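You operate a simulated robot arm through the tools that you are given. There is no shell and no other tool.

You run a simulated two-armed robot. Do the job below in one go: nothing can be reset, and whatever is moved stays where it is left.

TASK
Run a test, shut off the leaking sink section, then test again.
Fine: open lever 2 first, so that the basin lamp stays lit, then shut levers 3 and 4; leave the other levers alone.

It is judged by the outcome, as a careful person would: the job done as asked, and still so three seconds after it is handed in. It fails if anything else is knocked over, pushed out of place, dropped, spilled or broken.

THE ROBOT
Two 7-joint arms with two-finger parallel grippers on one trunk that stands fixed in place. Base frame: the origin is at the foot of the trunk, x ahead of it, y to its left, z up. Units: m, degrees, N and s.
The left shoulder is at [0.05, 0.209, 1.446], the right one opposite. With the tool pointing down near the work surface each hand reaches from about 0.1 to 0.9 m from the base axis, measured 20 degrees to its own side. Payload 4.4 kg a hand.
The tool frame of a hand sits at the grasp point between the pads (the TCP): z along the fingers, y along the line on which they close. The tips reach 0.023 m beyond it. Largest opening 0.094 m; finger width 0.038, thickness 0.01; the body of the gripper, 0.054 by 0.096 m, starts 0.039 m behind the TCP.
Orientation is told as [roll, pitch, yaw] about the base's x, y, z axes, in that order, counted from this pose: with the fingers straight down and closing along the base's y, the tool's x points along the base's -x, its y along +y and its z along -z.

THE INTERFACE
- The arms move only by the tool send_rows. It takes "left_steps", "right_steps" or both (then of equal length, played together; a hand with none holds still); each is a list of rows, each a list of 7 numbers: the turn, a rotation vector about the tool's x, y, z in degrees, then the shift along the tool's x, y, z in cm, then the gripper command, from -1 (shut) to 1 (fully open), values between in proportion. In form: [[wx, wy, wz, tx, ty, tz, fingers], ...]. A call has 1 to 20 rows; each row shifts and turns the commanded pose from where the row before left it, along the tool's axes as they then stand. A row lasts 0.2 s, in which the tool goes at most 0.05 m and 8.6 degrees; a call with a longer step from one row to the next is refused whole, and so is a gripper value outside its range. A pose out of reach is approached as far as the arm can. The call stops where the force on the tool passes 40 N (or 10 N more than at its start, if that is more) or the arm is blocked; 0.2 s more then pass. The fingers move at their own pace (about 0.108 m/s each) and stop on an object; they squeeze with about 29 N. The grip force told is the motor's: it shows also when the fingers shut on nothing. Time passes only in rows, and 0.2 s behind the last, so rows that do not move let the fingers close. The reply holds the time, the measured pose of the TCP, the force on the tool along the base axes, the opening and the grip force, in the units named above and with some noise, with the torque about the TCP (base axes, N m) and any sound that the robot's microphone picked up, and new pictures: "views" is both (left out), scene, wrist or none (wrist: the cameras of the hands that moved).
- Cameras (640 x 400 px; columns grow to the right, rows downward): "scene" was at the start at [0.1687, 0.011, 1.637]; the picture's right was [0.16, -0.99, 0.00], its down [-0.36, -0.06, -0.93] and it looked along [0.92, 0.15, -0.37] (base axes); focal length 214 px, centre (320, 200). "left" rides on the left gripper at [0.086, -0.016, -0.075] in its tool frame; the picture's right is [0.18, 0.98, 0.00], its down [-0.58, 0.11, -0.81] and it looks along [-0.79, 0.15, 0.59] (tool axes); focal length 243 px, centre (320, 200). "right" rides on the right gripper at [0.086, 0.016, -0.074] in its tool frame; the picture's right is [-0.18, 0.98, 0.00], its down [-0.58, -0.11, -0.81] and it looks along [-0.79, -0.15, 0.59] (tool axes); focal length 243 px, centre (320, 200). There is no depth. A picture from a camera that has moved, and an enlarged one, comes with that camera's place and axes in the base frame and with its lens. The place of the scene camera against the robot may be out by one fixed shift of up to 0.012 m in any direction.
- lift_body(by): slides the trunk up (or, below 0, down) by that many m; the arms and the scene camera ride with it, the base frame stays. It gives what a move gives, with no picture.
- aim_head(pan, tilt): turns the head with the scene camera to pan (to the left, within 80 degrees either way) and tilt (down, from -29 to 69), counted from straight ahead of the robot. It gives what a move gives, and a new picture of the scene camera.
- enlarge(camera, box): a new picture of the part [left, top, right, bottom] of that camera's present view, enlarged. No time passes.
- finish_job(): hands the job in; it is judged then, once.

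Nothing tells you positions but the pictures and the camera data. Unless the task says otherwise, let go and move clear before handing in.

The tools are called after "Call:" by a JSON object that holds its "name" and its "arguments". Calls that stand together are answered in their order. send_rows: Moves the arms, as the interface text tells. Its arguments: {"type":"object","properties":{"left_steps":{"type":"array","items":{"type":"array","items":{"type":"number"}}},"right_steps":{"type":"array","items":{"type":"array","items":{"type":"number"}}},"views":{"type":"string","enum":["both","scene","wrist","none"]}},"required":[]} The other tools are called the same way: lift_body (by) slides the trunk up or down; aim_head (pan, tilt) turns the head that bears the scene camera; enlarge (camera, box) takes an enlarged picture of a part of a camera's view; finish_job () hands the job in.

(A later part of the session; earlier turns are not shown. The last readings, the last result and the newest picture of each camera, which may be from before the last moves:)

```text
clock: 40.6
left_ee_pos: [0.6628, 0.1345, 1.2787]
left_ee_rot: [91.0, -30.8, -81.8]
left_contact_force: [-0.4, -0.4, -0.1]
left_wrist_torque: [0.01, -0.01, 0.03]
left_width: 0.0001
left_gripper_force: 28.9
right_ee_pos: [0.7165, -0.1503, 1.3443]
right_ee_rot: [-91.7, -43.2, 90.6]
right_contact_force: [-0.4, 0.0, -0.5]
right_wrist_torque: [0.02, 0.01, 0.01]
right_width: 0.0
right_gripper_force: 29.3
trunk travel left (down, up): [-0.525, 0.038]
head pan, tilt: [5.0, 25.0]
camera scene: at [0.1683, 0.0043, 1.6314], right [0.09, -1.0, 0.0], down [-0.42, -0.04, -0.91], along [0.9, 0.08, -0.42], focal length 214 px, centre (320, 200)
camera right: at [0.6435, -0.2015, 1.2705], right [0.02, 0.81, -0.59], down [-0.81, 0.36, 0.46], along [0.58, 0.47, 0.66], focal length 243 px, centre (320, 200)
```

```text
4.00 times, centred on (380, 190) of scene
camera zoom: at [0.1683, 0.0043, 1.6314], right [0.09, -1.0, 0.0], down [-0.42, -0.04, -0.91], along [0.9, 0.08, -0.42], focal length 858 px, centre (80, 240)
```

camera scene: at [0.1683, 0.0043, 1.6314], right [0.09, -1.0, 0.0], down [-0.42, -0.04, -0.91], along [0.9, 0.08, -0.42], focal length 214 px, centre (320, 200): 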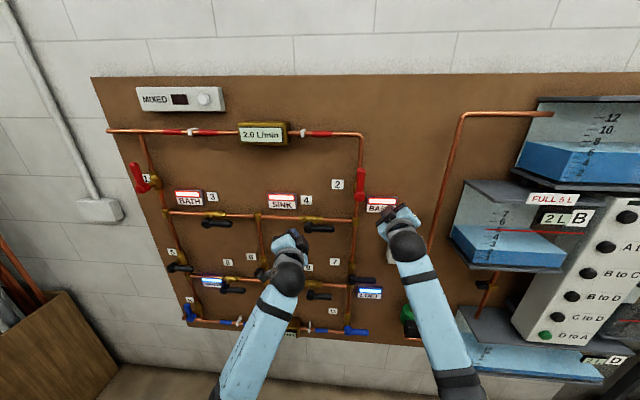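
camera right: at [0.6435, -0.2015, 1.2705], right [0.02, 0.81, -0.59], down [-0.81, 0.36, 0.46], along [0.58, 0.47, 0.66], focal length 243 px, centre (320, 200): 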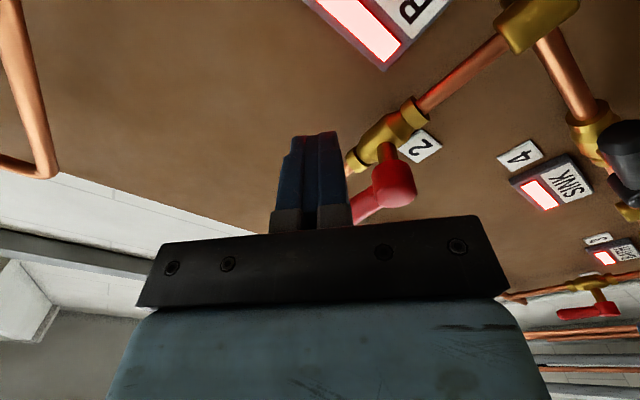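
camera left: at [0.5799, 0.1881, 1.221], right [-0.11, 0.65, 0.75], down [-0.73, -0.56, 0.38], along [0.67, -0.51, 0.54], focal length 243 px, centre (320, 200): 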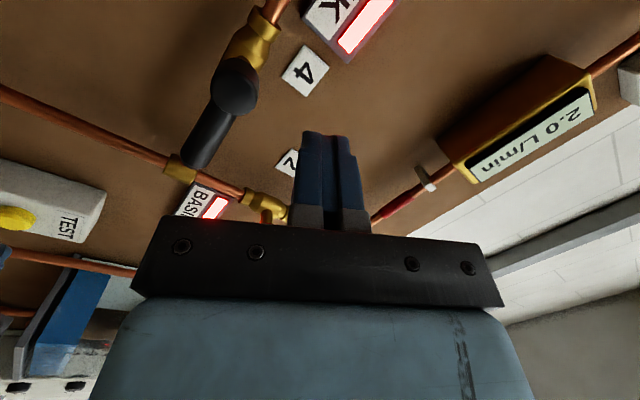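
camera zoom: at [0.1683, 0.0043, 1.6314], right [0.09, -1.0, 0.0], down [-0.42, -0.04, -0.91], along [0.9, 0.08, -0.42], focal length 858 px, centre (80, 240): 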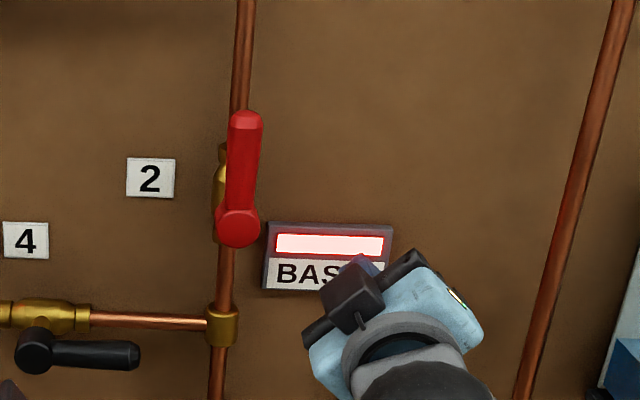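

Lever 2 stands upright and BASIN stays lit. Next is lever 4: I'll look at it closely with the left camera.

Call:
{"name": "enlarge", "arguments": {"camera": "left", "box": [140, 0, 340, 200]}}

Call:
{"name": "enlarge", "arguments": {"camera": "scene", "box": [260, 180, 380, 280]}}

```text
2.00 times, centred on (240, 100) of left
camera zoom: at [0.5796, 0.188, 1.2213], right [-0.11, 0.65, 0.75], down [-0.73, -0.56, 0.38], along [0.67, -0.51, 0.54], focal length 485 px, centre (480, 400)
```

zoom: 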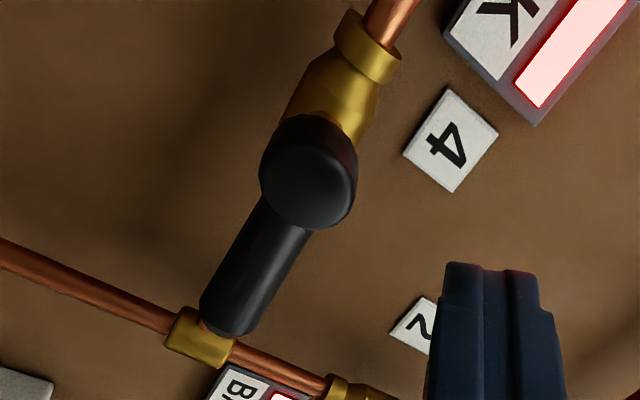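

```text
4.00 times, centred on (320, 230) of scene
camera zoom: at [0.1683, 0.0043, 1.6314], right [0.09, -1.0, 0.0], down [-0.42, -0.04, -0.91], along [0.9, 0.08, -0.42], focal length 858 px, centre (320, 80)
```

zoom: 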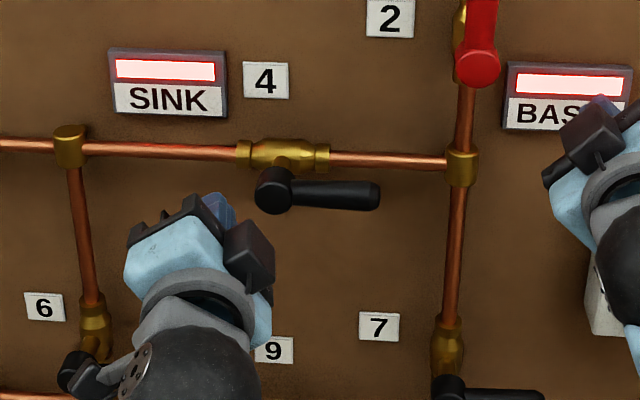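

Lever 4's hub is at about (0.78, 0.096, 1.241) with its handle pointing right to y≈0.012. I'll bring the left rod above the handle and lower the right hand back toward the button, keeping them apart.

Call:
{"name": "send_rows", "arguments": {"left_steps": [[0, 0, 0, -2.98, -1.14, 0.09, -1], [0, 0, 0, -2.98, -1.14, 0.09, -1], [0, 0, 0, -2.98, -1.14, 0.09, -1], [0, 0, 0, 0, 0, 0, -1], [0, 0, 0, 0, 0, 0, -1], [0, 0, 0, 0, 0, 0, -1]], "right_steps": [[0, 0, 0, 2.76, 1.74, -0.22, -1], [0, 0, 0, 2.76, 1.74, -0.22, -1], [0, 0, 0, 2.76, 1.74, -0.22, -1], [0, 0, 0, 2.76, 1.74, -0.22, -1], [0, 0, 0, 2.76, 1.74, -0.22, -1], [0, 0, 0, 2.76, 1.74, -0.22, -1]], "views": "both"}}

Call:
{"name": "enlarge", "arguments": {"camera": "scene", "box": [260, 180, 380, 280]}}

```text
clock: 42.2
left_ee_pos: [0.6866, 0.0729, 1.2739]
left_ee_rot: [91.6, -26.6, -80.4]
left_contact_force: [0.4, -0.4, 0.3]
left_wrist_torque: [-0.01, 0.01, 0.0]
left_width: 0.0
left_gripper_force: 29.2
right_ee_pos: [0.7096, -0.1987, 1.1537]
right_ee_rot: [-91.7, -43.1, 90.6]
right_contact_force: [0.4, 0.2, 1.0]
right_wrist_torque: [0.01, 0.0, 0.03]
right_width: 0.0
right_gripper_force: 29.0
trunk travel left (down, up): [-0.525, 0.038]
head pan, tilt: [5.0, 25.0]
stopped in row 6 (left hand): the arm was blocked; the commanded pose is now the measured one
camera scene: at [0.1686, 0.0046, 1.6313], right [0.09, -1.0, 0.0], down [-0.42, -0.04, -0.91], along [0.9, 0.08, -0.42], focal length 214 px, centre (320, 200)
camera right: at [0.6343, -0.2505, 1.0803], right [0.02, 0.81, -0.59], down [-0.81, 0.36, 0.46], along [0.58, 0.47, 0.66], focal length 243 px, centre (320, 200)
camera left: at [0.6016, 0.129, 1.2202], right [-0.13, 0.59, 0.8], down [-0.72, -0.61, 0.34], along [0.69, -0.53, 0.5], focal length 243 px, centre (320, 200)
```

scene: 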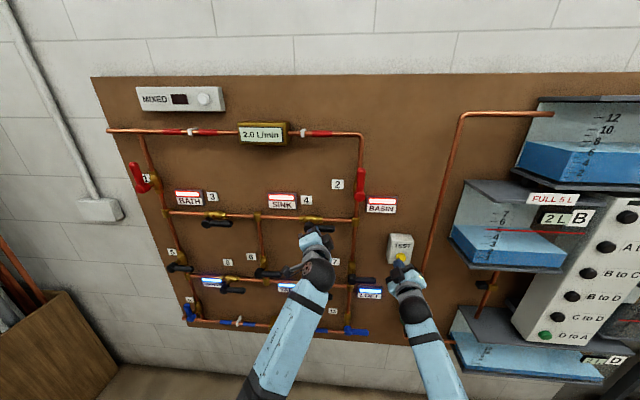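
right: 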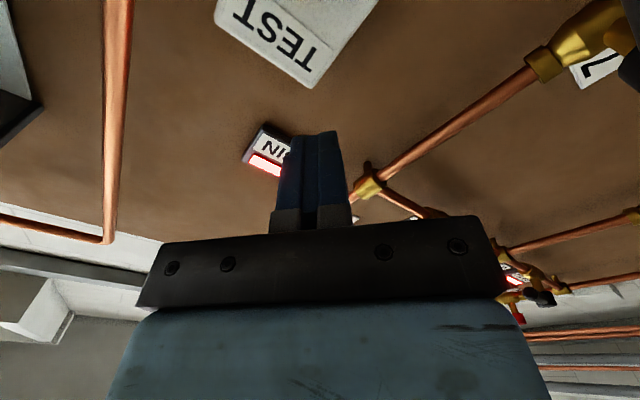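
left: 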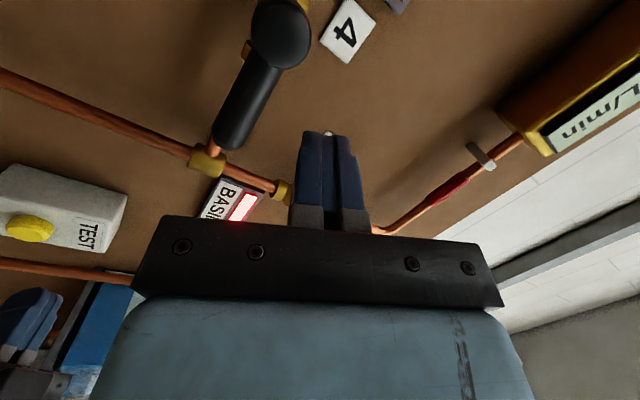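

```text
4.00 times, centred on (320, 230) of scene
camera zoom: at [0.1686, 0.0046, 1.6313], right [0.09, -1.0, 0.0], down [-0.42, -0.04, -0.91], along [0.9, 0.08, -0.42], focal length 858 px, centre (320, 80)
```

zoom: 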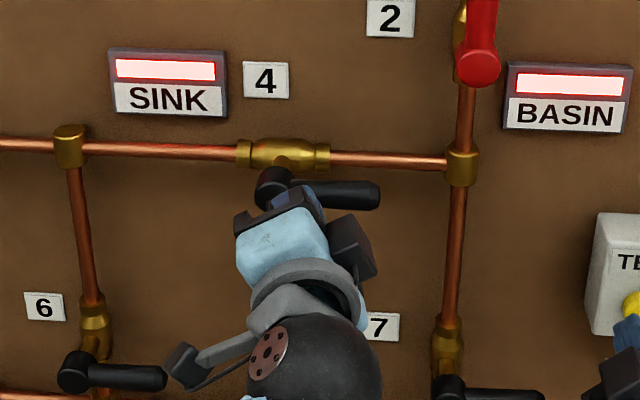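

The left arm resists crossing while retracted; going further forward (still short of the handles) should free it, so I'll try that.

Call:
{"name": "send_rows", "arguments": {"left_steps": [[0, 0, 0, -0.34, -0.23, 2.23, -1], [0, 0, 0, -0.34, -0.23, 2.23, -1], [0, 0, 0, -1.99, 0.14, -0.3, -1], [0, 0, 0, -1.99, 0.14, -0.3, -1], [0, 0, 0, 0, 0, 0, -1]], "views": "both"}}

```text
clock: 43.4
left_ee_pos: [0.7379, 0.0566, 1.2837]
left_ee_rot: [91.8, -24.4, -79.3]
left_contact_force: [0.3, -0.2, 0.2]
left_wrist_torque: [-0.02, 0.0, 0.03]
left_width: 0.0
left_gripper_force: 29.4
right_ee_pos: [0.7089, -0.1986, 1.1538]
right_ee_rot: [-91.6, -43.1, 90.6]
right_contact_force: [0.0, 0.8, 0.2]
right_wrist_torque: [-0.04, -0.05, 0.01]
right_width: 0.0
right_gripper_force: 28.9
trunk travel left (down, up): [-0.525, 0.038]
head pan, tilt: [5.0, 25.0]
camera scene: at [0.1685, 0.0043, 1.6313], right [0.09, -1.0, 0.0], down [-0.42, -0.04, -0.91], along [0.9, 0.08, -0.42], focal length 214 px, centre (320, 200)
camera left: at [0.6511, 0.1128, 1.232], right [-0.14, 0.56, 0.82], down [-0.7, -0.64, 0.31], along [0.7, -0.53, 0.48], focal length 243 px, centre (320, 200)
```

scene: 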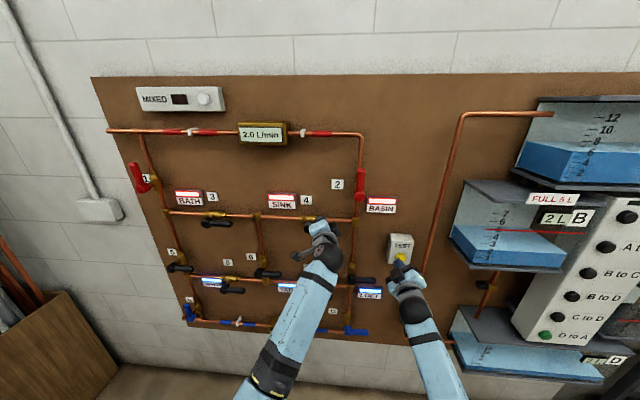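
left: 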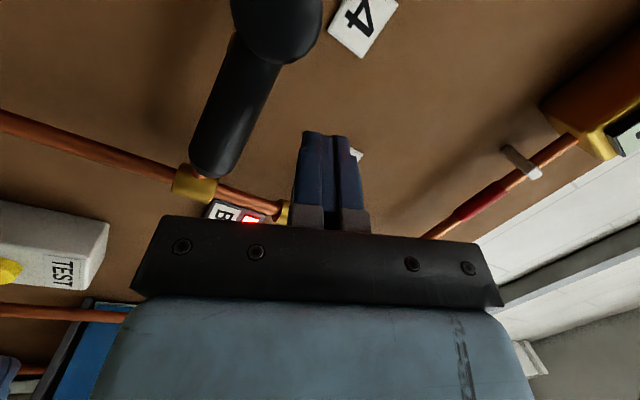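

Call:
{"name": "send_rows", "arguments": {"left_steps": [[0, 0, 0, -0.36, -0.25, 2.38, -1], [0, 0, 0, -0.36, -0.25, 2.38, -1], [0, 0, 0, 0, 0, 0, -1]], "views": "both"}}

Call:
{"name": "enlarge", "arguments": {"camera": "scene", "box": [260, 180, 380, 280]}}

Call:
{"name": "enlarge", "arguments": {"camera": "left", "box": [150, 0, 406, 160]}}

```text
clock: 44.2
left_ee_pos: [0.7848, 0.0419, 1.2939]
left_ee_rot: [91.7, -26.3, -80.0]
left_contact_force: [-0.3, 0.8, 0.3]
left_wrist_torque: [0.0, -0.01, 0.03]
left_width: 0.0002
left_gripper_force: 28.6
right_ee_pos: [0.7076, -0.1993, 1.1534]
right_ee_rot: [-91.7, -43.0, 90.6]
right_contact_force: [0.5, 0.5, 0.4]
right_wrist_torque: [0.0, 0.01, 0.0]
right_width: 0.0
right_gripper_force: 29.5
trunk travel left (down, up): [-0.525, 0.038]
head pan, tilt: [5.0, 25.0]
camera scene: at [0.1684, 0.0046, 1.6314], right [0.09, -1.0, 0.0], down [-0.42, -0.04, -0.91], along [0.9, 0.08, -0.42], focal length 214 px, centre (320, 200)
camera left: at [0.6989, 0.0979, 1.2401], right [-0.13, 0.59, 0.8], down [-0.71, -0.62, 0.33], along [0.69, -0.53, 0.5], focal length 243 px, centre (320, 200)
```

scene: 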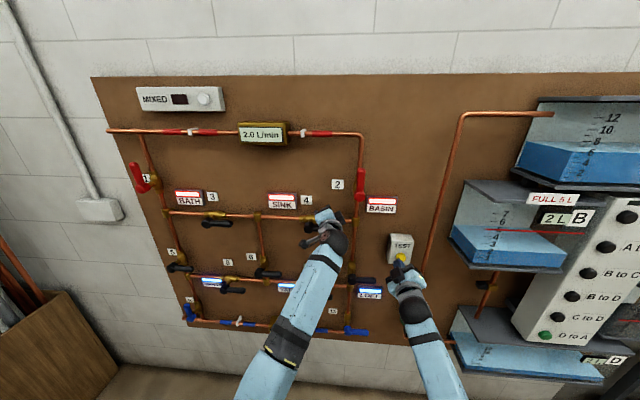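
left: 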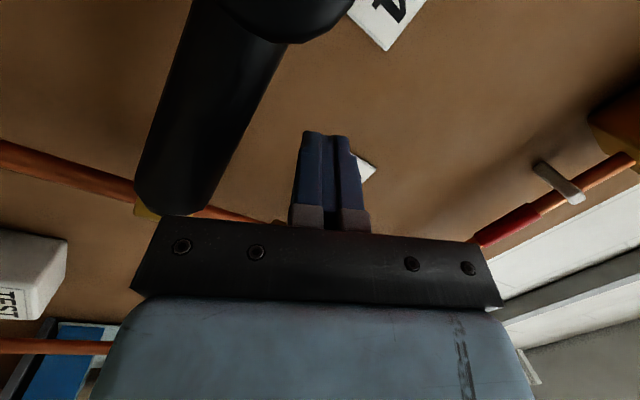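

```text
4.00 times, centred on (320, 230) of scene
camera zoom: at [0.1684, 0.0046, 1.6314], right [0.09, -1.0, 0.0], down [-0.42, -0.04, -0.91], along [0.9, 0.08, -0.42], focal length 858 px, centre (320, 80)
```

zoom: 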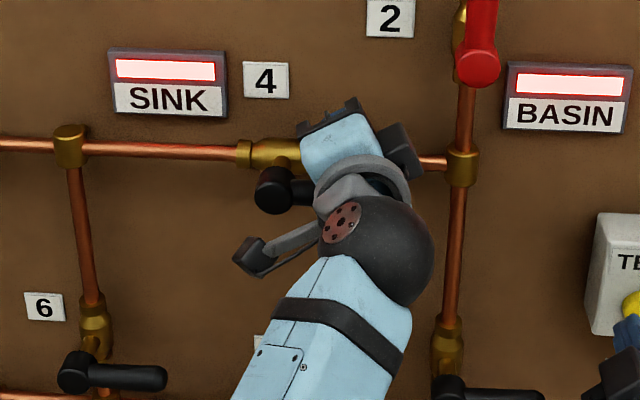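

```text
2.50 times, centred on (278, 80) of left
camera zoom: at [0.6989, 0.0979, 1.2401], right [-0.13, 0.59, 0.8], down [-0.71, -0.62, 0.33], along [0.69, -0.53, 0.5], focal length 606 px, centre (425, 500)
```

zoom: 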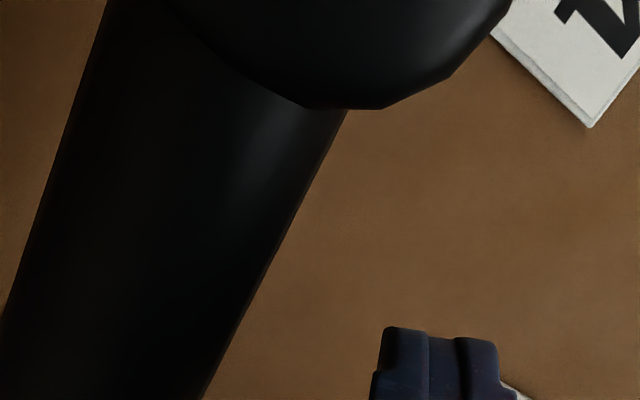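

The left rod is now just above lever 4's handle and the arm is free. I'll begin pushing down gently to see that this is its turning direction.

Call:
{"name": "send_rows", "arguments": {"left_steps": [[0, 0, 0, 0.96, -2.14, -0.07, -1], [0, 0, 0, 0.01, -1.42, -0.14, -1]], "views": "both"}}

Call:
{"name": "enlarge", "arguments": {"camera": "scene", "box": [260, 180, 380, 280]}}

```text
clock: 44.8
left_ee_pos: [0.7871, 0.0381, 1.2689]
left_ee_rot: [92.8, -26.3, -80.2]
left_contact_force: [0.2, 2.0, 3.1]
left_wrist_torque: [0.04, 0.03, 0.01]
left_width: 0.0001
left_gripper_force: 29.1
right_ee_pos: [0.7072, -0.1985, 1.1548]
right_ee_rot: [-91.7, -43.1, 90.6]
right_contact_force: [-0.1, -0.4, 0.6]
right_wrist_torque: [-0.02, -0.03, 0.0]
right_width: 0.0001
right_gripper_force: 28.8
trunk travel left (down, up): [-0.525, 0.038]
head pan, tilt: [5.0, 25.0]
camera scene: at [0.168, 0.0046, 1.6315], right [0.09, -1.0, 0.0], down [-0.42, -0.04, -0.91], along [0.9, 0.08, -0.42], focal length 214 px, centre (320, 200)
camera left: at [0.7023, 0.0941, 1.2131], right [-0.15, 0.58, 0.8], down [-0.72, -0.62, 0.32], along [0.68, -0.53, 0.51], focal length 243 px, centre (320, 200)
```

scene: 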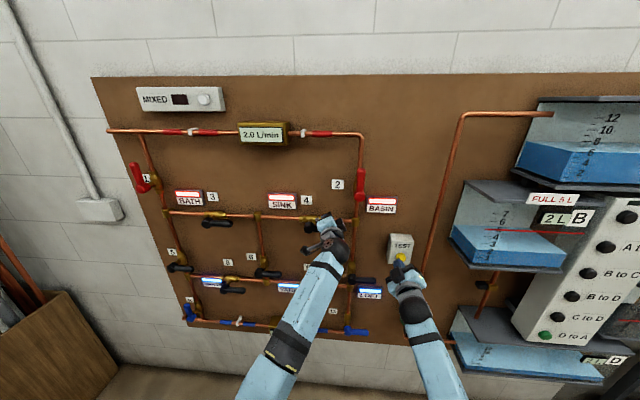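
left: 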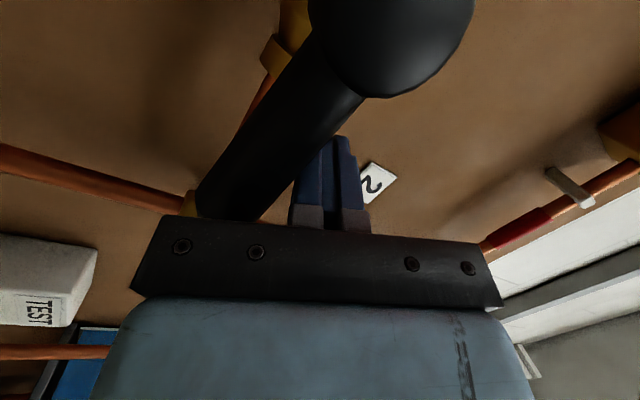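

```text
4.00 times, centred on (320, 230) of scene
camera zoom: at [0.168, 0.0046, 1.6315], right [0.09, -1.0, 0.0], down [-0.42, -0.04, -0.91], along [0.9, 0.08, -0.42], focal length 858 px, centre (320, 80)
```

zoom: 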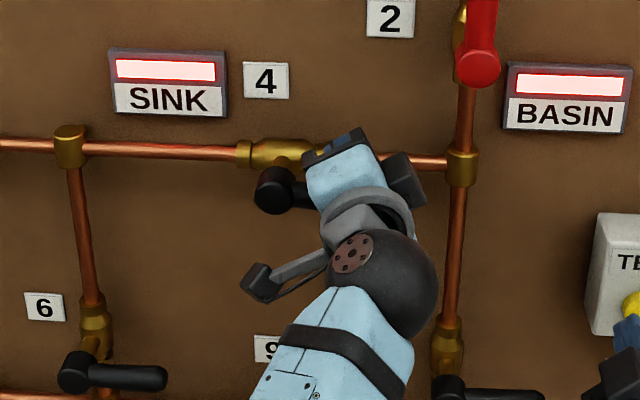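

Contact made with only ~4 N. Continuing down the arc.

Call:
{"name": "send_rows", "arguments": {"left_steps": [[0, 0, 0, 0.43, -1.5, -0.08, -1], [0, 0, 0, 1.04, -1.47, 0.02, -1]], "views": "both"}}

Call:
{"name": "enlarge", "arguments": {"camera": "scene", "box": [260, 180, 380, 280]}}

```text
clock: 45.4
left_ee_pos: [0.7858, 0.0367, 1.2338]
left_ee_rot: [92.5, -26.2, -80.5]
left_contact_force: [0.9, -0.3, 2.6]
left_wrist_torque: [0.05, 0.03, 0.0]
left_width: 0.0
left_gripper_force: 28.6
right_ee_pos: [0.7082, -0.2003, 1.1546]
right_ee_rot: [-91.6, -43.2, 90.6]
right_contact_force: [0.1, 0.1, 0.2]
right_wrist_torque: [0.01, -0.01, -0.04]
right_width: 0.0
right_gripper_force: 28.3
trunk travel left (down, up): [-0.525, 0.038]
head pan, tilt: [5.0, 25.0]
camera scene: at [0.1688, 0.0041, 1.6313], right [0.09, -1.0, 0.0], down [-0.42, -0.04, -0.91], along [0.9, 0.08, -0.42], focal length 214 px, centre (320, 200)
camera left: at [0.7017, 0.0918, 1.1785], right [-0.14, 0.58, 0.8], down [-0.72, -0.62, 0.32], along [0.68, -0.53, 0.51], focal length 243 px, centre (320, 200)
```

scene: 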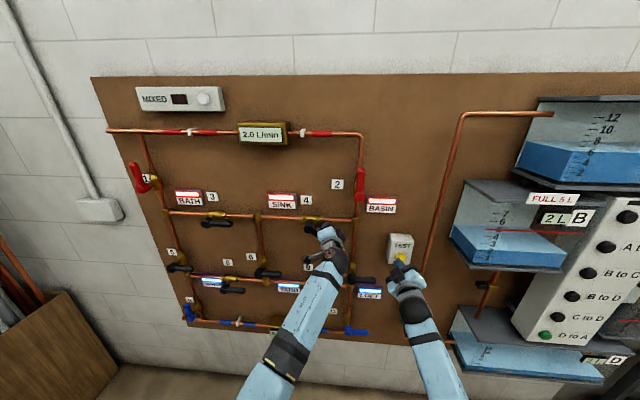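
left: 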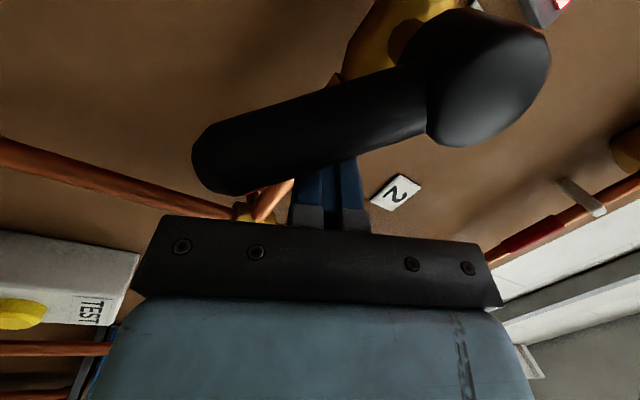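

```text
4.00 times, centred on (320, 230) of scene
camera zoom: at [0.1688, 0.0041, 1.6313], right [0.09, -1.0, 0.0], down [-0.42, -0.04, -0.91], along [0.9, 0.08, -0.42], focal length 858 px, centre (320, 80)
```

zoom: 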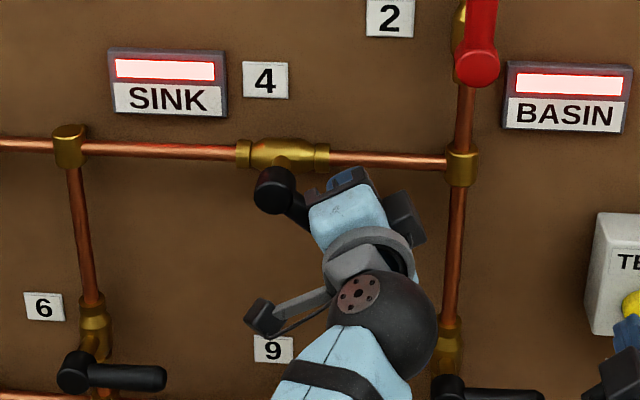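

Lever 4 turns downward as expected. Continuing to the end of its swing.

Call:
{"name": "send_rows", "arguments": {"left_steps": [[0, 0, 0, 1.34, -1.11, 0.1, -1], [0, 0, 0, 1.38, -0.74, 0.14, -1], [0, 0, 0, 1.52, -0.39, 0.2, -1]], "views": "both"}}

Call:
{"name": "enlarge", "arguments": {"camera": "scene", "box": [260, 180, 380, 280]}}

```text
clock: 46.2
left_ee_pos: [0.7789, 0.0556, 1.1834]
left_ee_rot: [91.4, -26.7, -80.4]
left_contact_force: [-0.8, -4.1, -1.2]
left_wrist_torque: [0.0, 0.03, 0.01]
left_width: 0.0001
left_gripper_force: 29.6
right_ee_pos: [0.7079, -0.1993, 1.1535]
right_ee_rot: [-91.6, -43.1, 90.6]
right_contact_force: [0.3, 0.3, 0.0]
right_wrist_torque: [0.0, -0.03, 0.02]
right_width: 0.0
right_gripper_force: 29.0
trunk travel left (down, up): [-0.525, 0.038]
head pan, tilt: [5.0, 25.0]
camera scene: at [0.1683, 0.0039, 1.6313], right [0.09, -1.0, 0.0], down [-0.42, -0.04, -0.91], along [0.9, 0.08, -0.42], focal length 214 px, centre (320, 200)
camera left: at [0.6937, 0.1115, 1.1293], right [-0.12, 0.59, 0.8], down [-0.72, -0.61, 0.34], along [0.69, -0.53, 0.5], focal length 243 px, centre (320, 200)
```

scene: 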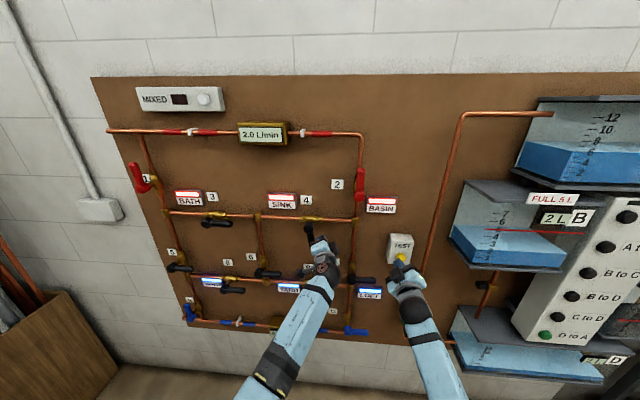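
left: 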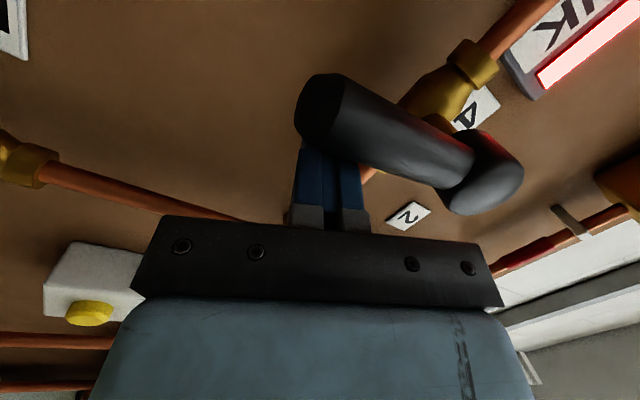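

```text
4.00 times, centred on (320, 230) of scene
camera zoom: at [0.1683, 0.0039, 1.6313], right [0.09, -1.0, 0.0], down [-0.42, -0.04, -0.91], along [0.9, 0.08, -0.42], focal length 858 px, centre (320, 80)
```

zoom: 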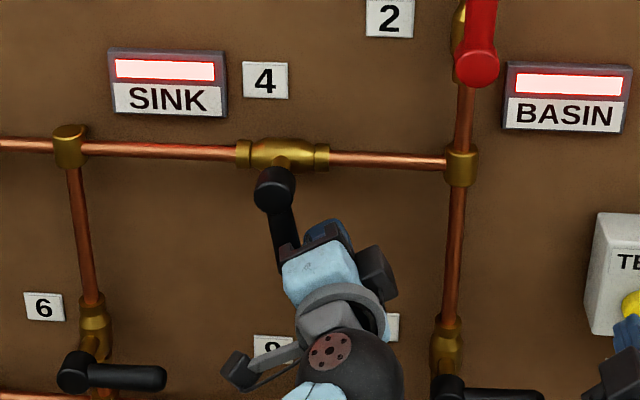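

Lever 4 is close to straight down; I'll push it left to its stop.

Call:
{"name": "send_rows", "arguments": {"left_steps": [[0, 0, 0, 0.53, 0.26, 0.11, -1], [0, 0, 0, 0.53, 0.26, 0.11, -1], [0, 0, 0, 0.53, 0.26, 0.11, -1], [0, 0, 0, 0.53, 0.26, 0.11, -1], [0, 0, 0, 0.53, 0.26, 0.11, -1]], "views": "both"}}

Call:
{"name": "enlarge", "arguments": {"camera": "scene", "box": [260, 180, 380, 280]}}

```text
clock: 47.1
left_ee_pos: [0.7807, 0.0668, 1.1833]
left_ee_rot: [91.3, -26.9, -81.4]
left_contact_force: [5.8, -26.1, -2.4]
left_wrist_torque: [-0.02, 0.0, -0.01]
left_width: 0.0
left_gripper_force: 29.4
right_ee_pos: [0.7103, -0.2001, 1.1526]
right_ee_rot: [-91.6, -43.1, 90.4]
right_contact_force: [0.3, 0.2, 0.4]
right_wrist_torque: [-0.01, 0.01, 0.0]
right_width: 0.0
right_gripper_force: 28.2
trunk travel left (down, up): [-0.525, 0.038]
head pan, tilt: [5.0, 25.0]
stopped in row 4 (left hand): the force on the tool passed its limit at 45 N (the readings are from after the stop); the commanded pose is now the measured one
camera scene: at [0.1708, 0.003, 1.6312], right [0.09, -1.0, 0.0], down [-0.42, -0.04, -0.91], along [0.9, 0.08, -0.42], focal length 214 px, centre (320, 200)
camera left: at [0.6963, 0.1233, 1.1301], right [-0.11, 0.6, 0.79], down [-0.73, -0.59, 0.34], along [0.68, -0.54, 0.5], focal length 243 px, centre (320, 200)
```

scene: 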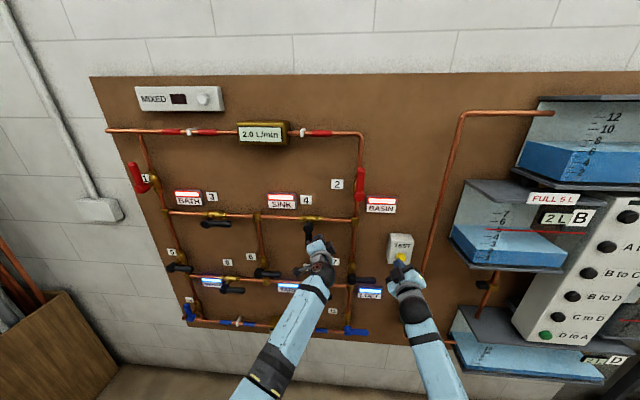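
left: 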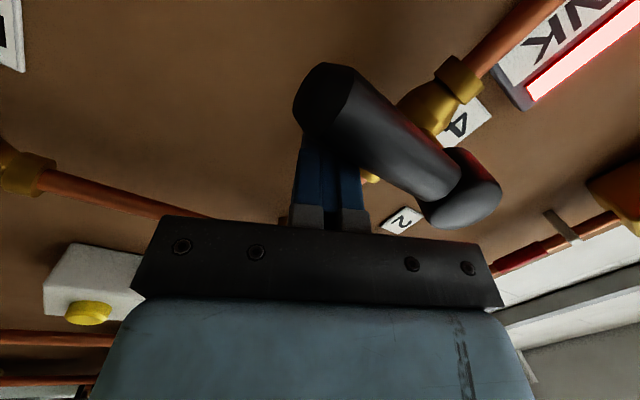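

```text
4.00 times, centred on (320, 230) of scene
camera zoom: at [0.1708, 0.003, 1.6312], right [0.09, -1.0, 0.0], down [-0.42, -0.04, -0.91], along [0.9, 0.08, -0.42], focal length 858 px, centre (320, 80)
```

zoom: 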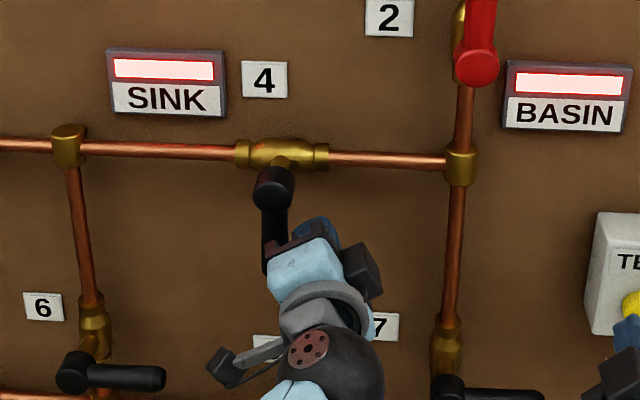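

Lever 4 is straight down at its stop. I'll release it, back off, and head left toward lever 3.

Call:
{"name": "send_rows", "arguments": {"left_steps": [[0, 0, 0, -1.75, -0.88, -0.32, -1], [0, 0, 0, 0.54, 0.34, -3.97, -1], [0, 0, 0, 0.54, 0.34, -3.97, -1], [0, 0, 0, 2.0, 3.0, 0.5, -1], [0, 0, 0, 2.0, 3.0, 0.5, -1]], "views": "both"}}

Call:
{"name": "enlarge", "arguments": {"camera": "scene", "box": [160, 170, 400, 320]}}

```text
clock: 48.3
left_ee_pos: [0.6961, 0.1125, 1.2198]
left_ee_rot: [91.4, -26.8, -81.2]
left_contact_force: [-0.7, 0.8, 0.2]
left_wrist_torque: [-0.02, 0.01, -0.02]
left_width: 0.0
left_gripper_force: 28.7
right_ee_pos: [0.7075, -0.1988, 1.1547]
right_ee_rot: [-91.7, -43.1, 90.6]
right_contact_force: [-0.4, -0.1, 0.4]
right_wrist_torque: [0.0, -0.01, -0.01]
right_width: 0.0001
right_gripper_force: 28.9
trunk travel left (down, up): [-0.525, 0.038]
head pan, tilt: [5.0, 25.0]
camera scene: at [0.1678, 0.005, 1.6314], right [0.09, -1.0, 0.0], down [-0.42, -0.04, -0.91], along [0.9, 0.08, -0.42], focal length 214 px, centre (320, 200)
camera left: at [0.6119, 0.1697, 1.1656], right [-0.12, 0.6, 0.79], down [-0.73, -0.6, 0.34], along [0.68, -0.53, 0.5], focal length 243 px, centre (320, 200)
```

scene: 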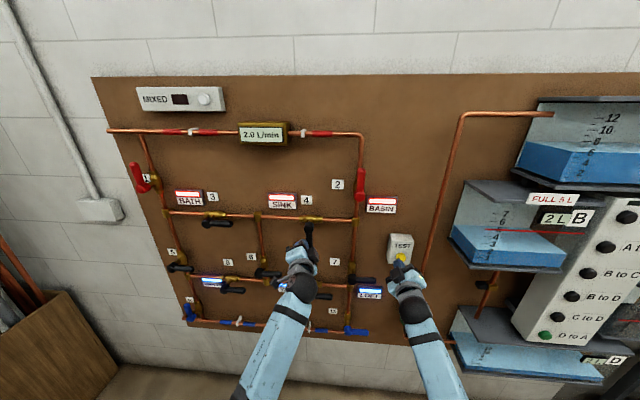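
left: 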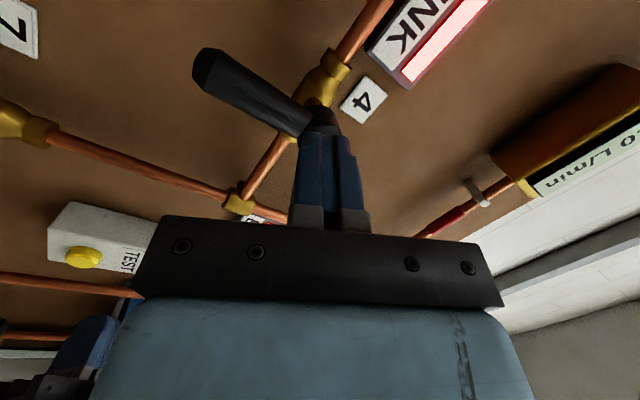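

```text
2.67 times, centred on (280, 245) of scene
camera zoom: at [0.1678, 0.005, 1.6314], right [0.09, -1.0, 0.0], down [-0.42, -0.04, -0.91], along [0.9, 0.08, -0.42], focal length 572 px, centre (427, 80)
```

zoom: 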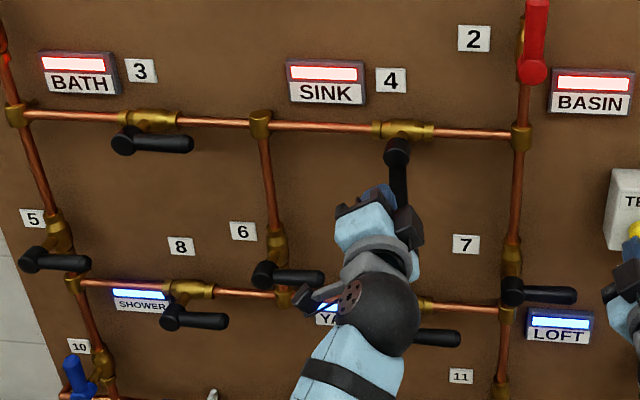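

Lever 4 is now across its pipe (closed). Lever 3's hub is at about (0.78, 0.459, 1.241); I'll move the left hand above its handle.

Call:
{"name": "send_rows", "arguments": {"left_steps": [[0, 0, 0, 3.07, 2.77, 0.73, -1], [0, 0, 0, 3.07, 2.77, 0.73, -1], [0, 0, 0, 3.07, 2.77, 0.73, -1], [0, 0, 0, 3.07, 2.77, 0.73, -1], [0, 0, 0, 3.07, 2.77, 0.73, -1], [0, 0, 0, 3.07, 2.77, 0.73, -1], [0, 0, 0, 3.07, 2.77, 0.73, -1]], "views": "both"}}

Call:
{"name": "aim_head", "arguments": {"pan": 25, "tilt": 25}}

```text
clock: 49.9
left_ee_pos: [0.6982, 0.3955, 1.2955]
left_ee_rot: [91.4, -26.7, -80.9]
left_contact_force: [-0.9, 0.0, -1.0]
left_wrist_torque: [0.0, -0.02, -0.03]
left_width: 0.0
left_gripper_force: 28.4
right_ee_pos: [0.7085, -0.197, 1.154]
right_ee_rot: [-91.7, -43.1, 90.7]
right_contact_force: [0.0, 0.1, -0.8]
right_wrist_torque: [0.01, -0.06, 0.01]
right_width: 0.0
right_gripper_force: 29.5
trunk travel left (down, up): [-0.525, 0.038]
head pan, tilt: [5.0, 25.0]
camera scene: at [0.1683, 0.0056, 1.6313], right [0.09, -1.0, 0.0], down [-0.42, -0.04, -0.91], along [0.9, 0.08, -0.42], focal length 214 px, centre (320, 200)
camera left: at [0.6138, 0.4531, 1.2412], right [-0.12, 0.6, 0.79], down [-0.72, -0.6, 0.34], along [0.68, -0.53, 0.5], focal length 243 px, centre (320, 200)
```

scene: 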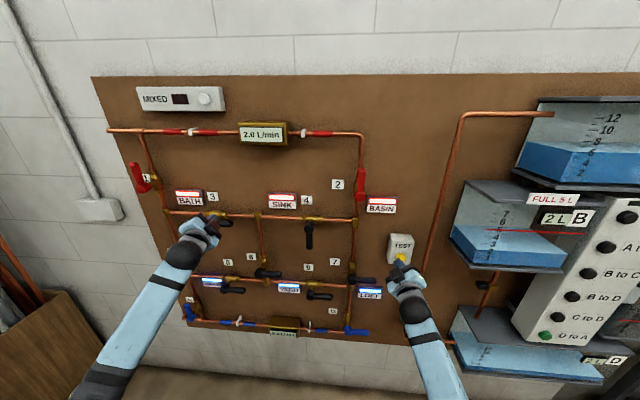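
left: 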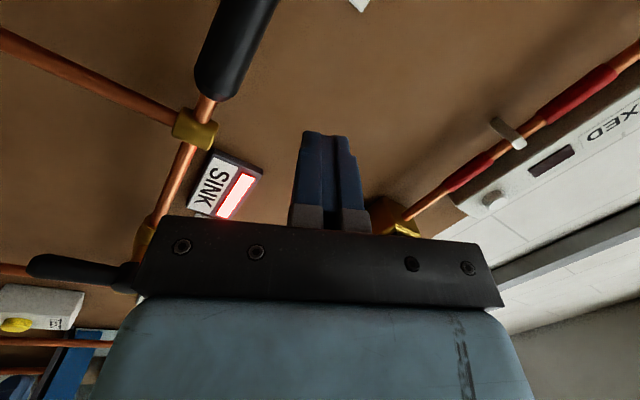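

```text
clock: 50.7
left_ee_pos: [0.6978, 0.3942, 1.2953]
left_ee_rot: [91.3, -26.8, -80.9]
left_contact_force: [0.3, 0.4, 1.3]
left_wrist_torque: [0.01, -0.03, -0.02]
left_width: 0.0
left_gripper_force: 28.9
right_ee_pos: [0.7084, -0.1985, 1.1532]
right_ee_rot: [-91.7, -43.1, 90.6]
right_contact_force: [0.5, -0.3, 0.0]
right_wrist_torque: [-0.02, -0.03, 0.0]
right_width: 0.0
right_gripper_force: 28.8
trunk travel left (down, up): [-0.525, 0.038]
head pan, tilt: [25.0, 25.0]
camera scene: at [0.1606, 0.0351, 1.6313], right [0.42, -0.91, 0.0], down [-0.38, -0.18, -0.91], along [0.82, 0.38, -0.42], focal length 214 px, centre (320, 200)
```

scene: 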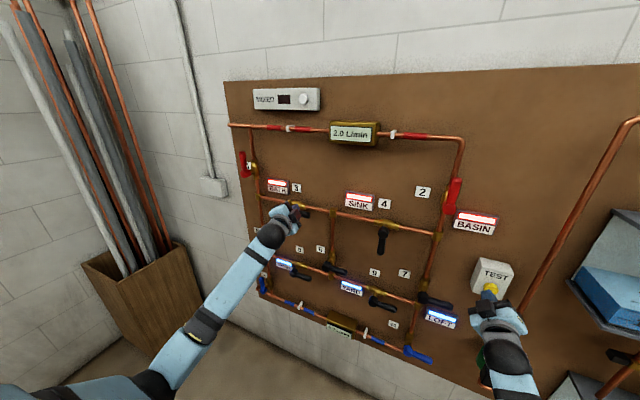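

The left hand is free here, in front of and above lever 3's handle. Moving in over the handle.

Call:
{"name": "send_rows", "arguments": {"left_steps": [[0, 0, 0, -0.23, -0.17, 2.84, -1], [0, 0, 0, -0.23, -0.17, 2.84, -1], [0, 0, 0, -0.23, -0.17, 2.84, -1], [0, 0, 0, 0, 0, 0, -1]], "views": "both"}}

Call:
{"name": "enlarge", "arguments": {"camera": "scene", "box": [230, 150, 350, 250]}}

Call:
{"name": "enlarge", "arguments": {"camera": "left", "box": [120, 0, 376, 160]}}

```text
clock: 51.7
left_ee_pos: [0.7845, 0.403, 1.2997]
left_ee_rot: [91.4, -26.8, -80.8]
left_contact_force: [0.1, -1.2, -0.4]
left_wrist_torque: [-0.04, 0.0, -0.01]
left_width: 0.0
left_gripper_force: 29.0
right_ee_pos: [0.7073, -0.1987, 1.1547]
right_ee_rot: [-91.7, -43.1, 90.6]
right_contact_force: [-0.6, 0.0, 0.3]
right_wrist_torque: [-0.01, 0.04, 0.04]
right_width: 0.0
right_gripper_force: 29.3
trunk travel left (down, up): [-0.525, 0.038]
head pan, tilt: [25.0, 25.0]
camera scene: at [0.1599, 0.0353, 1.6314], right [0.42, -0.91, 0.0], down [-0.38, -0.18, -0.91], along [0.82, 0.38, -0.42], focal length 214 px, centre (320, 200)
camera left: at [0.7, 0.4595, 1.2442], right [-0.12, 0.6, 0.79], down [-0.72, -0.6, 0.34], along [0.68, -0.53, 0.5], focal length 243 px, centre (320, 200)
```

scene: 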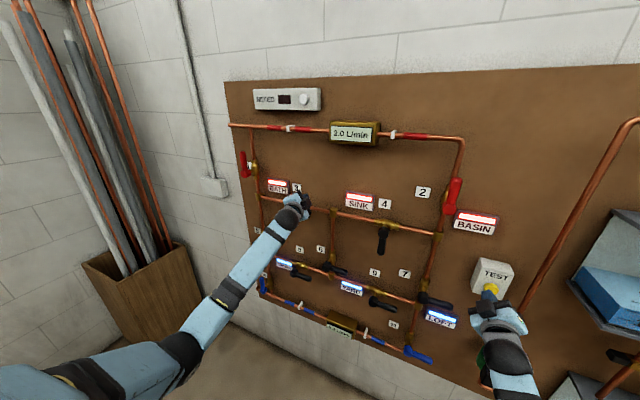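
left: 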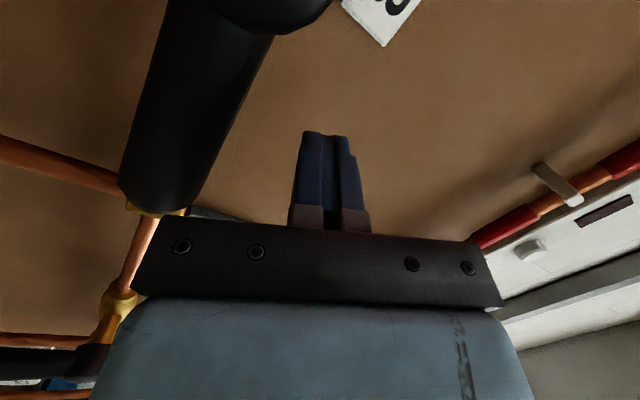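

```text
4.00 times, centred on (290, 200) of scene
camera zoom: at [0.1599, 0.0353, 1.6314], right [0.42, -0.91, 0.0], down [-0.38, -0.18, -0.91], along [0.82, 0.38, -0.42], focal length 858 px, centre (440, 200)
```

zoom: 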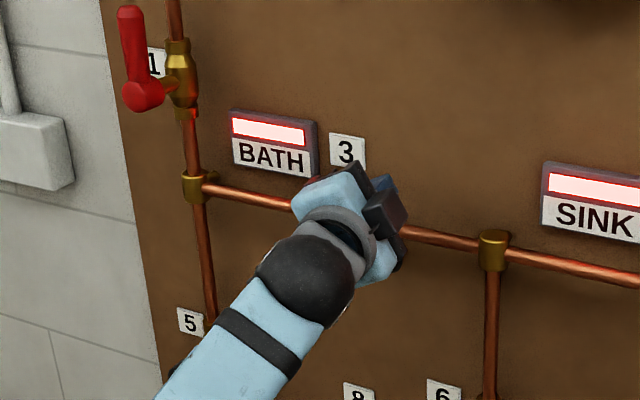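

```text
2.50 times, centred on (248, 80) of left
camera zoom: at [0.7, 0.4595, 1.2442], right [-0.12, 0.6, 0.79], down [-0.72, -0.6, 0.34], along [0.68, -0.53, 0.5], focal length 606 px, centre (500, 500)
```

zoom: 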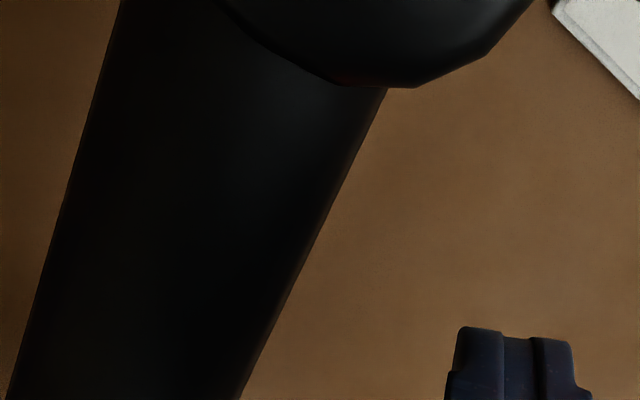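

Same geometry as lever 4, so I'll run the same arc downward.

Call:
{"name": "send_rows", "arguments": {"left_steps": [[0, 0, 0, 1.24, -2.44, -0.06, -1], [0, 0, 0, 0.04, -1.46, -0.13, -1], [0, 0, 0, 0.43, -1.49, -0.08, -1], [0, 0, 0, 1.04, -1.45, 0.01, -1]], "views": "both"}}

Call:
{"name": "enlarge", "arguments": {"camera": "scene", "box": [230, 150, 350, 250]}}

```text
clock: 52.7
left_ee_pos: [0.7847, 0.396, 1.221]
left_ee_rot: [91.3, -26.8, -81.0]
left_contact_force: [-1.2, -0.4, 0.4]
left_wrist_torque: [-0.04, 0.01, 0.02]
left_width: 0.0001
left_gripper_force: 29.1
right_ee_pos: [0.708, -0.2005, 1.1537]
right_ee_rot: [-91.7, -43.1, 90.6]
right_contact_force: [-0.5, 0.0, -0.4]
right_wrist_torque: [0.0, 0.01, 0.0]
right_width: 0.0001
right_gripper_force: 28.6
trunk travel left (down, up): [-0.525, 0.038]
head pan, tilt: [25.0, 25.0]
camera scene: at [0.1603, 0.035, 1.6313], right [0.42, -0.91, 0.0], down [-0.38, -0.18, -0.91], along [0.82, 0.38, -0.42], focal length 214 px, centre (320, 200)
camera left: at [0.7012, 0.4533, 1.1687], right [-0.12, 0.6, 0.79], down [-0.72, -0.6, 0.34], along [0.68, -0.53, 0.5], focal length 243 px, centre (320, 200)
```

scene: 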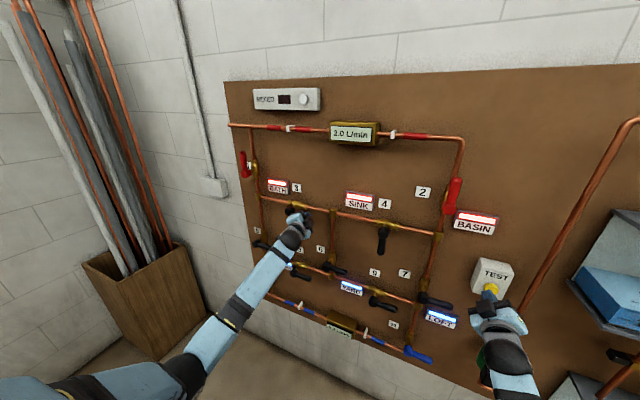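
left: 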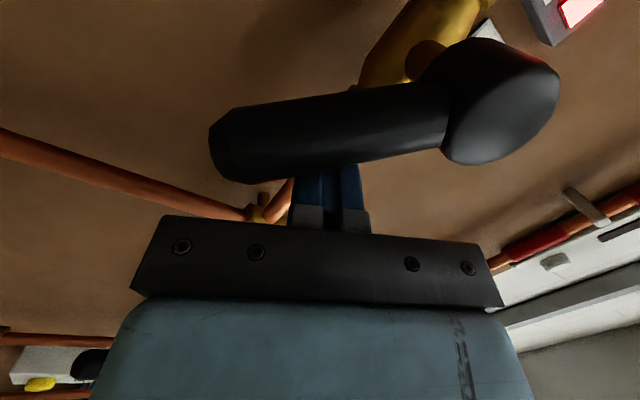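

```text
4.00 times, centred on (290, 200) of scene
camera zoom: at [0.1603, 0.035, 1.6313], right [0.42, -0.91, 0.0], down [-0.38, -0.18, -0.91], along [0.82, 0.38, -0.42], focal length 858 px, centre (440, 200)
```

zoom: 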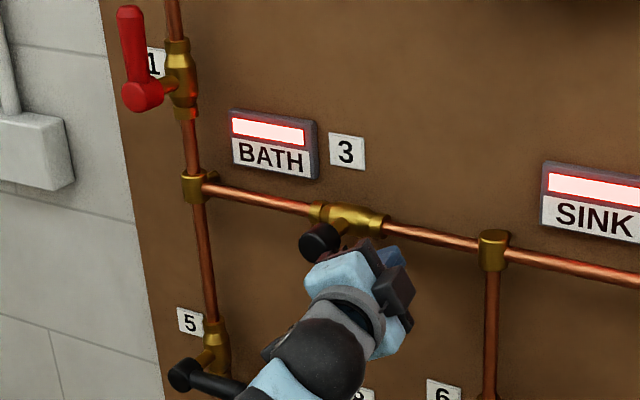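

Lever 3 is turning. Continuing to vertical and the stop.

Call:
{"name": "send_rows", "arguments": {"left_steps": [[0, 0, 0, 1.34, -1.08, 0.08, -1], [0, 0, 0, 1.38, -0.72, 0.12, -1], [0, 0, 0, 1.52, -0.37, 0.17, -1], [0, 0, 0, 0.53, 0.26, 0.1, -1]], "views": "both"}}

Call:
{"name": "enlarge", "arguments": {"camera": "scene", "box": [230, 150, 350, 250]}}

```text
clock: 53.7
left_ee_pos: [0.7853, 0.4258, 1.1847]
left_ee_rot: [91.3, -26.7, -81.1]
left_contact_force: [-4.4, -18.3, -3.0]
left_wrist_torque: [-0.06, -0.08, 0.25]
left_width: 0.0001
left_gripper_force: 29.5
right_ee_pos: [0.7067, -0.2027, 1.1534]
right_ee_rot: [-91.7, -43.4, 90.6]
right_contact_force: [0.7, 0.1, -0.8]
right_wrist_torque: [0.02, -0.03, 0.03]
right_width: 0.0001
right_gripper_force: 28.9
trunk travel left (down, up): [-0.525, 0.038]
head pan, tilt: [25.0, 25.0]
camera scene: at [0.1602, 0.0309, 1.6313], right [0.42, -0.91, 0.0], down [-0.38, -0.18, -0.91], along [0.82, 0.38, -0.42], focal length 214 px, centre (320, 200)
camera left: at [0.7003, 0.4835, 1.1312], right [-0.12, 0.6, 0.8], down [-0.72, -0.6, 0.34], along [0.68, -0.54, 0.5], focal length 243 px, centre (320, 200)
```

scene: 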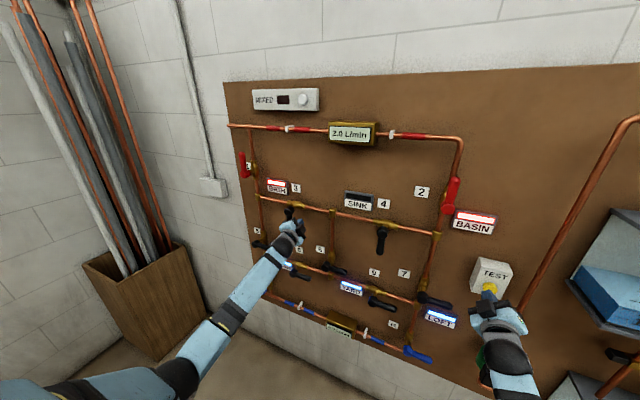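
left: 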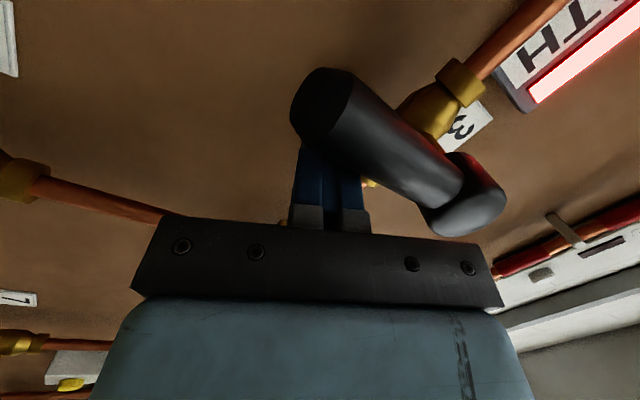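

```text
4.00 times, centred on (290, 200) of scene
camera zoom: at [0.1602, 0.0309, 1.6313], right [0.42, -0.91, 0.0], down [-0.38, -0.18, -0.91], along [0.82, 0.38, -0.42], focal length 858 px, centre (440, 200)
```

zoom: 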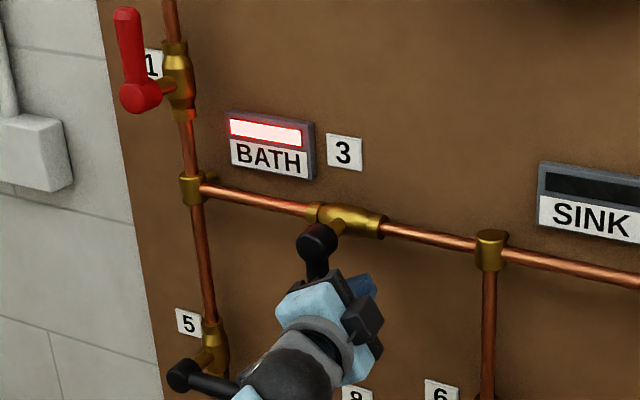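

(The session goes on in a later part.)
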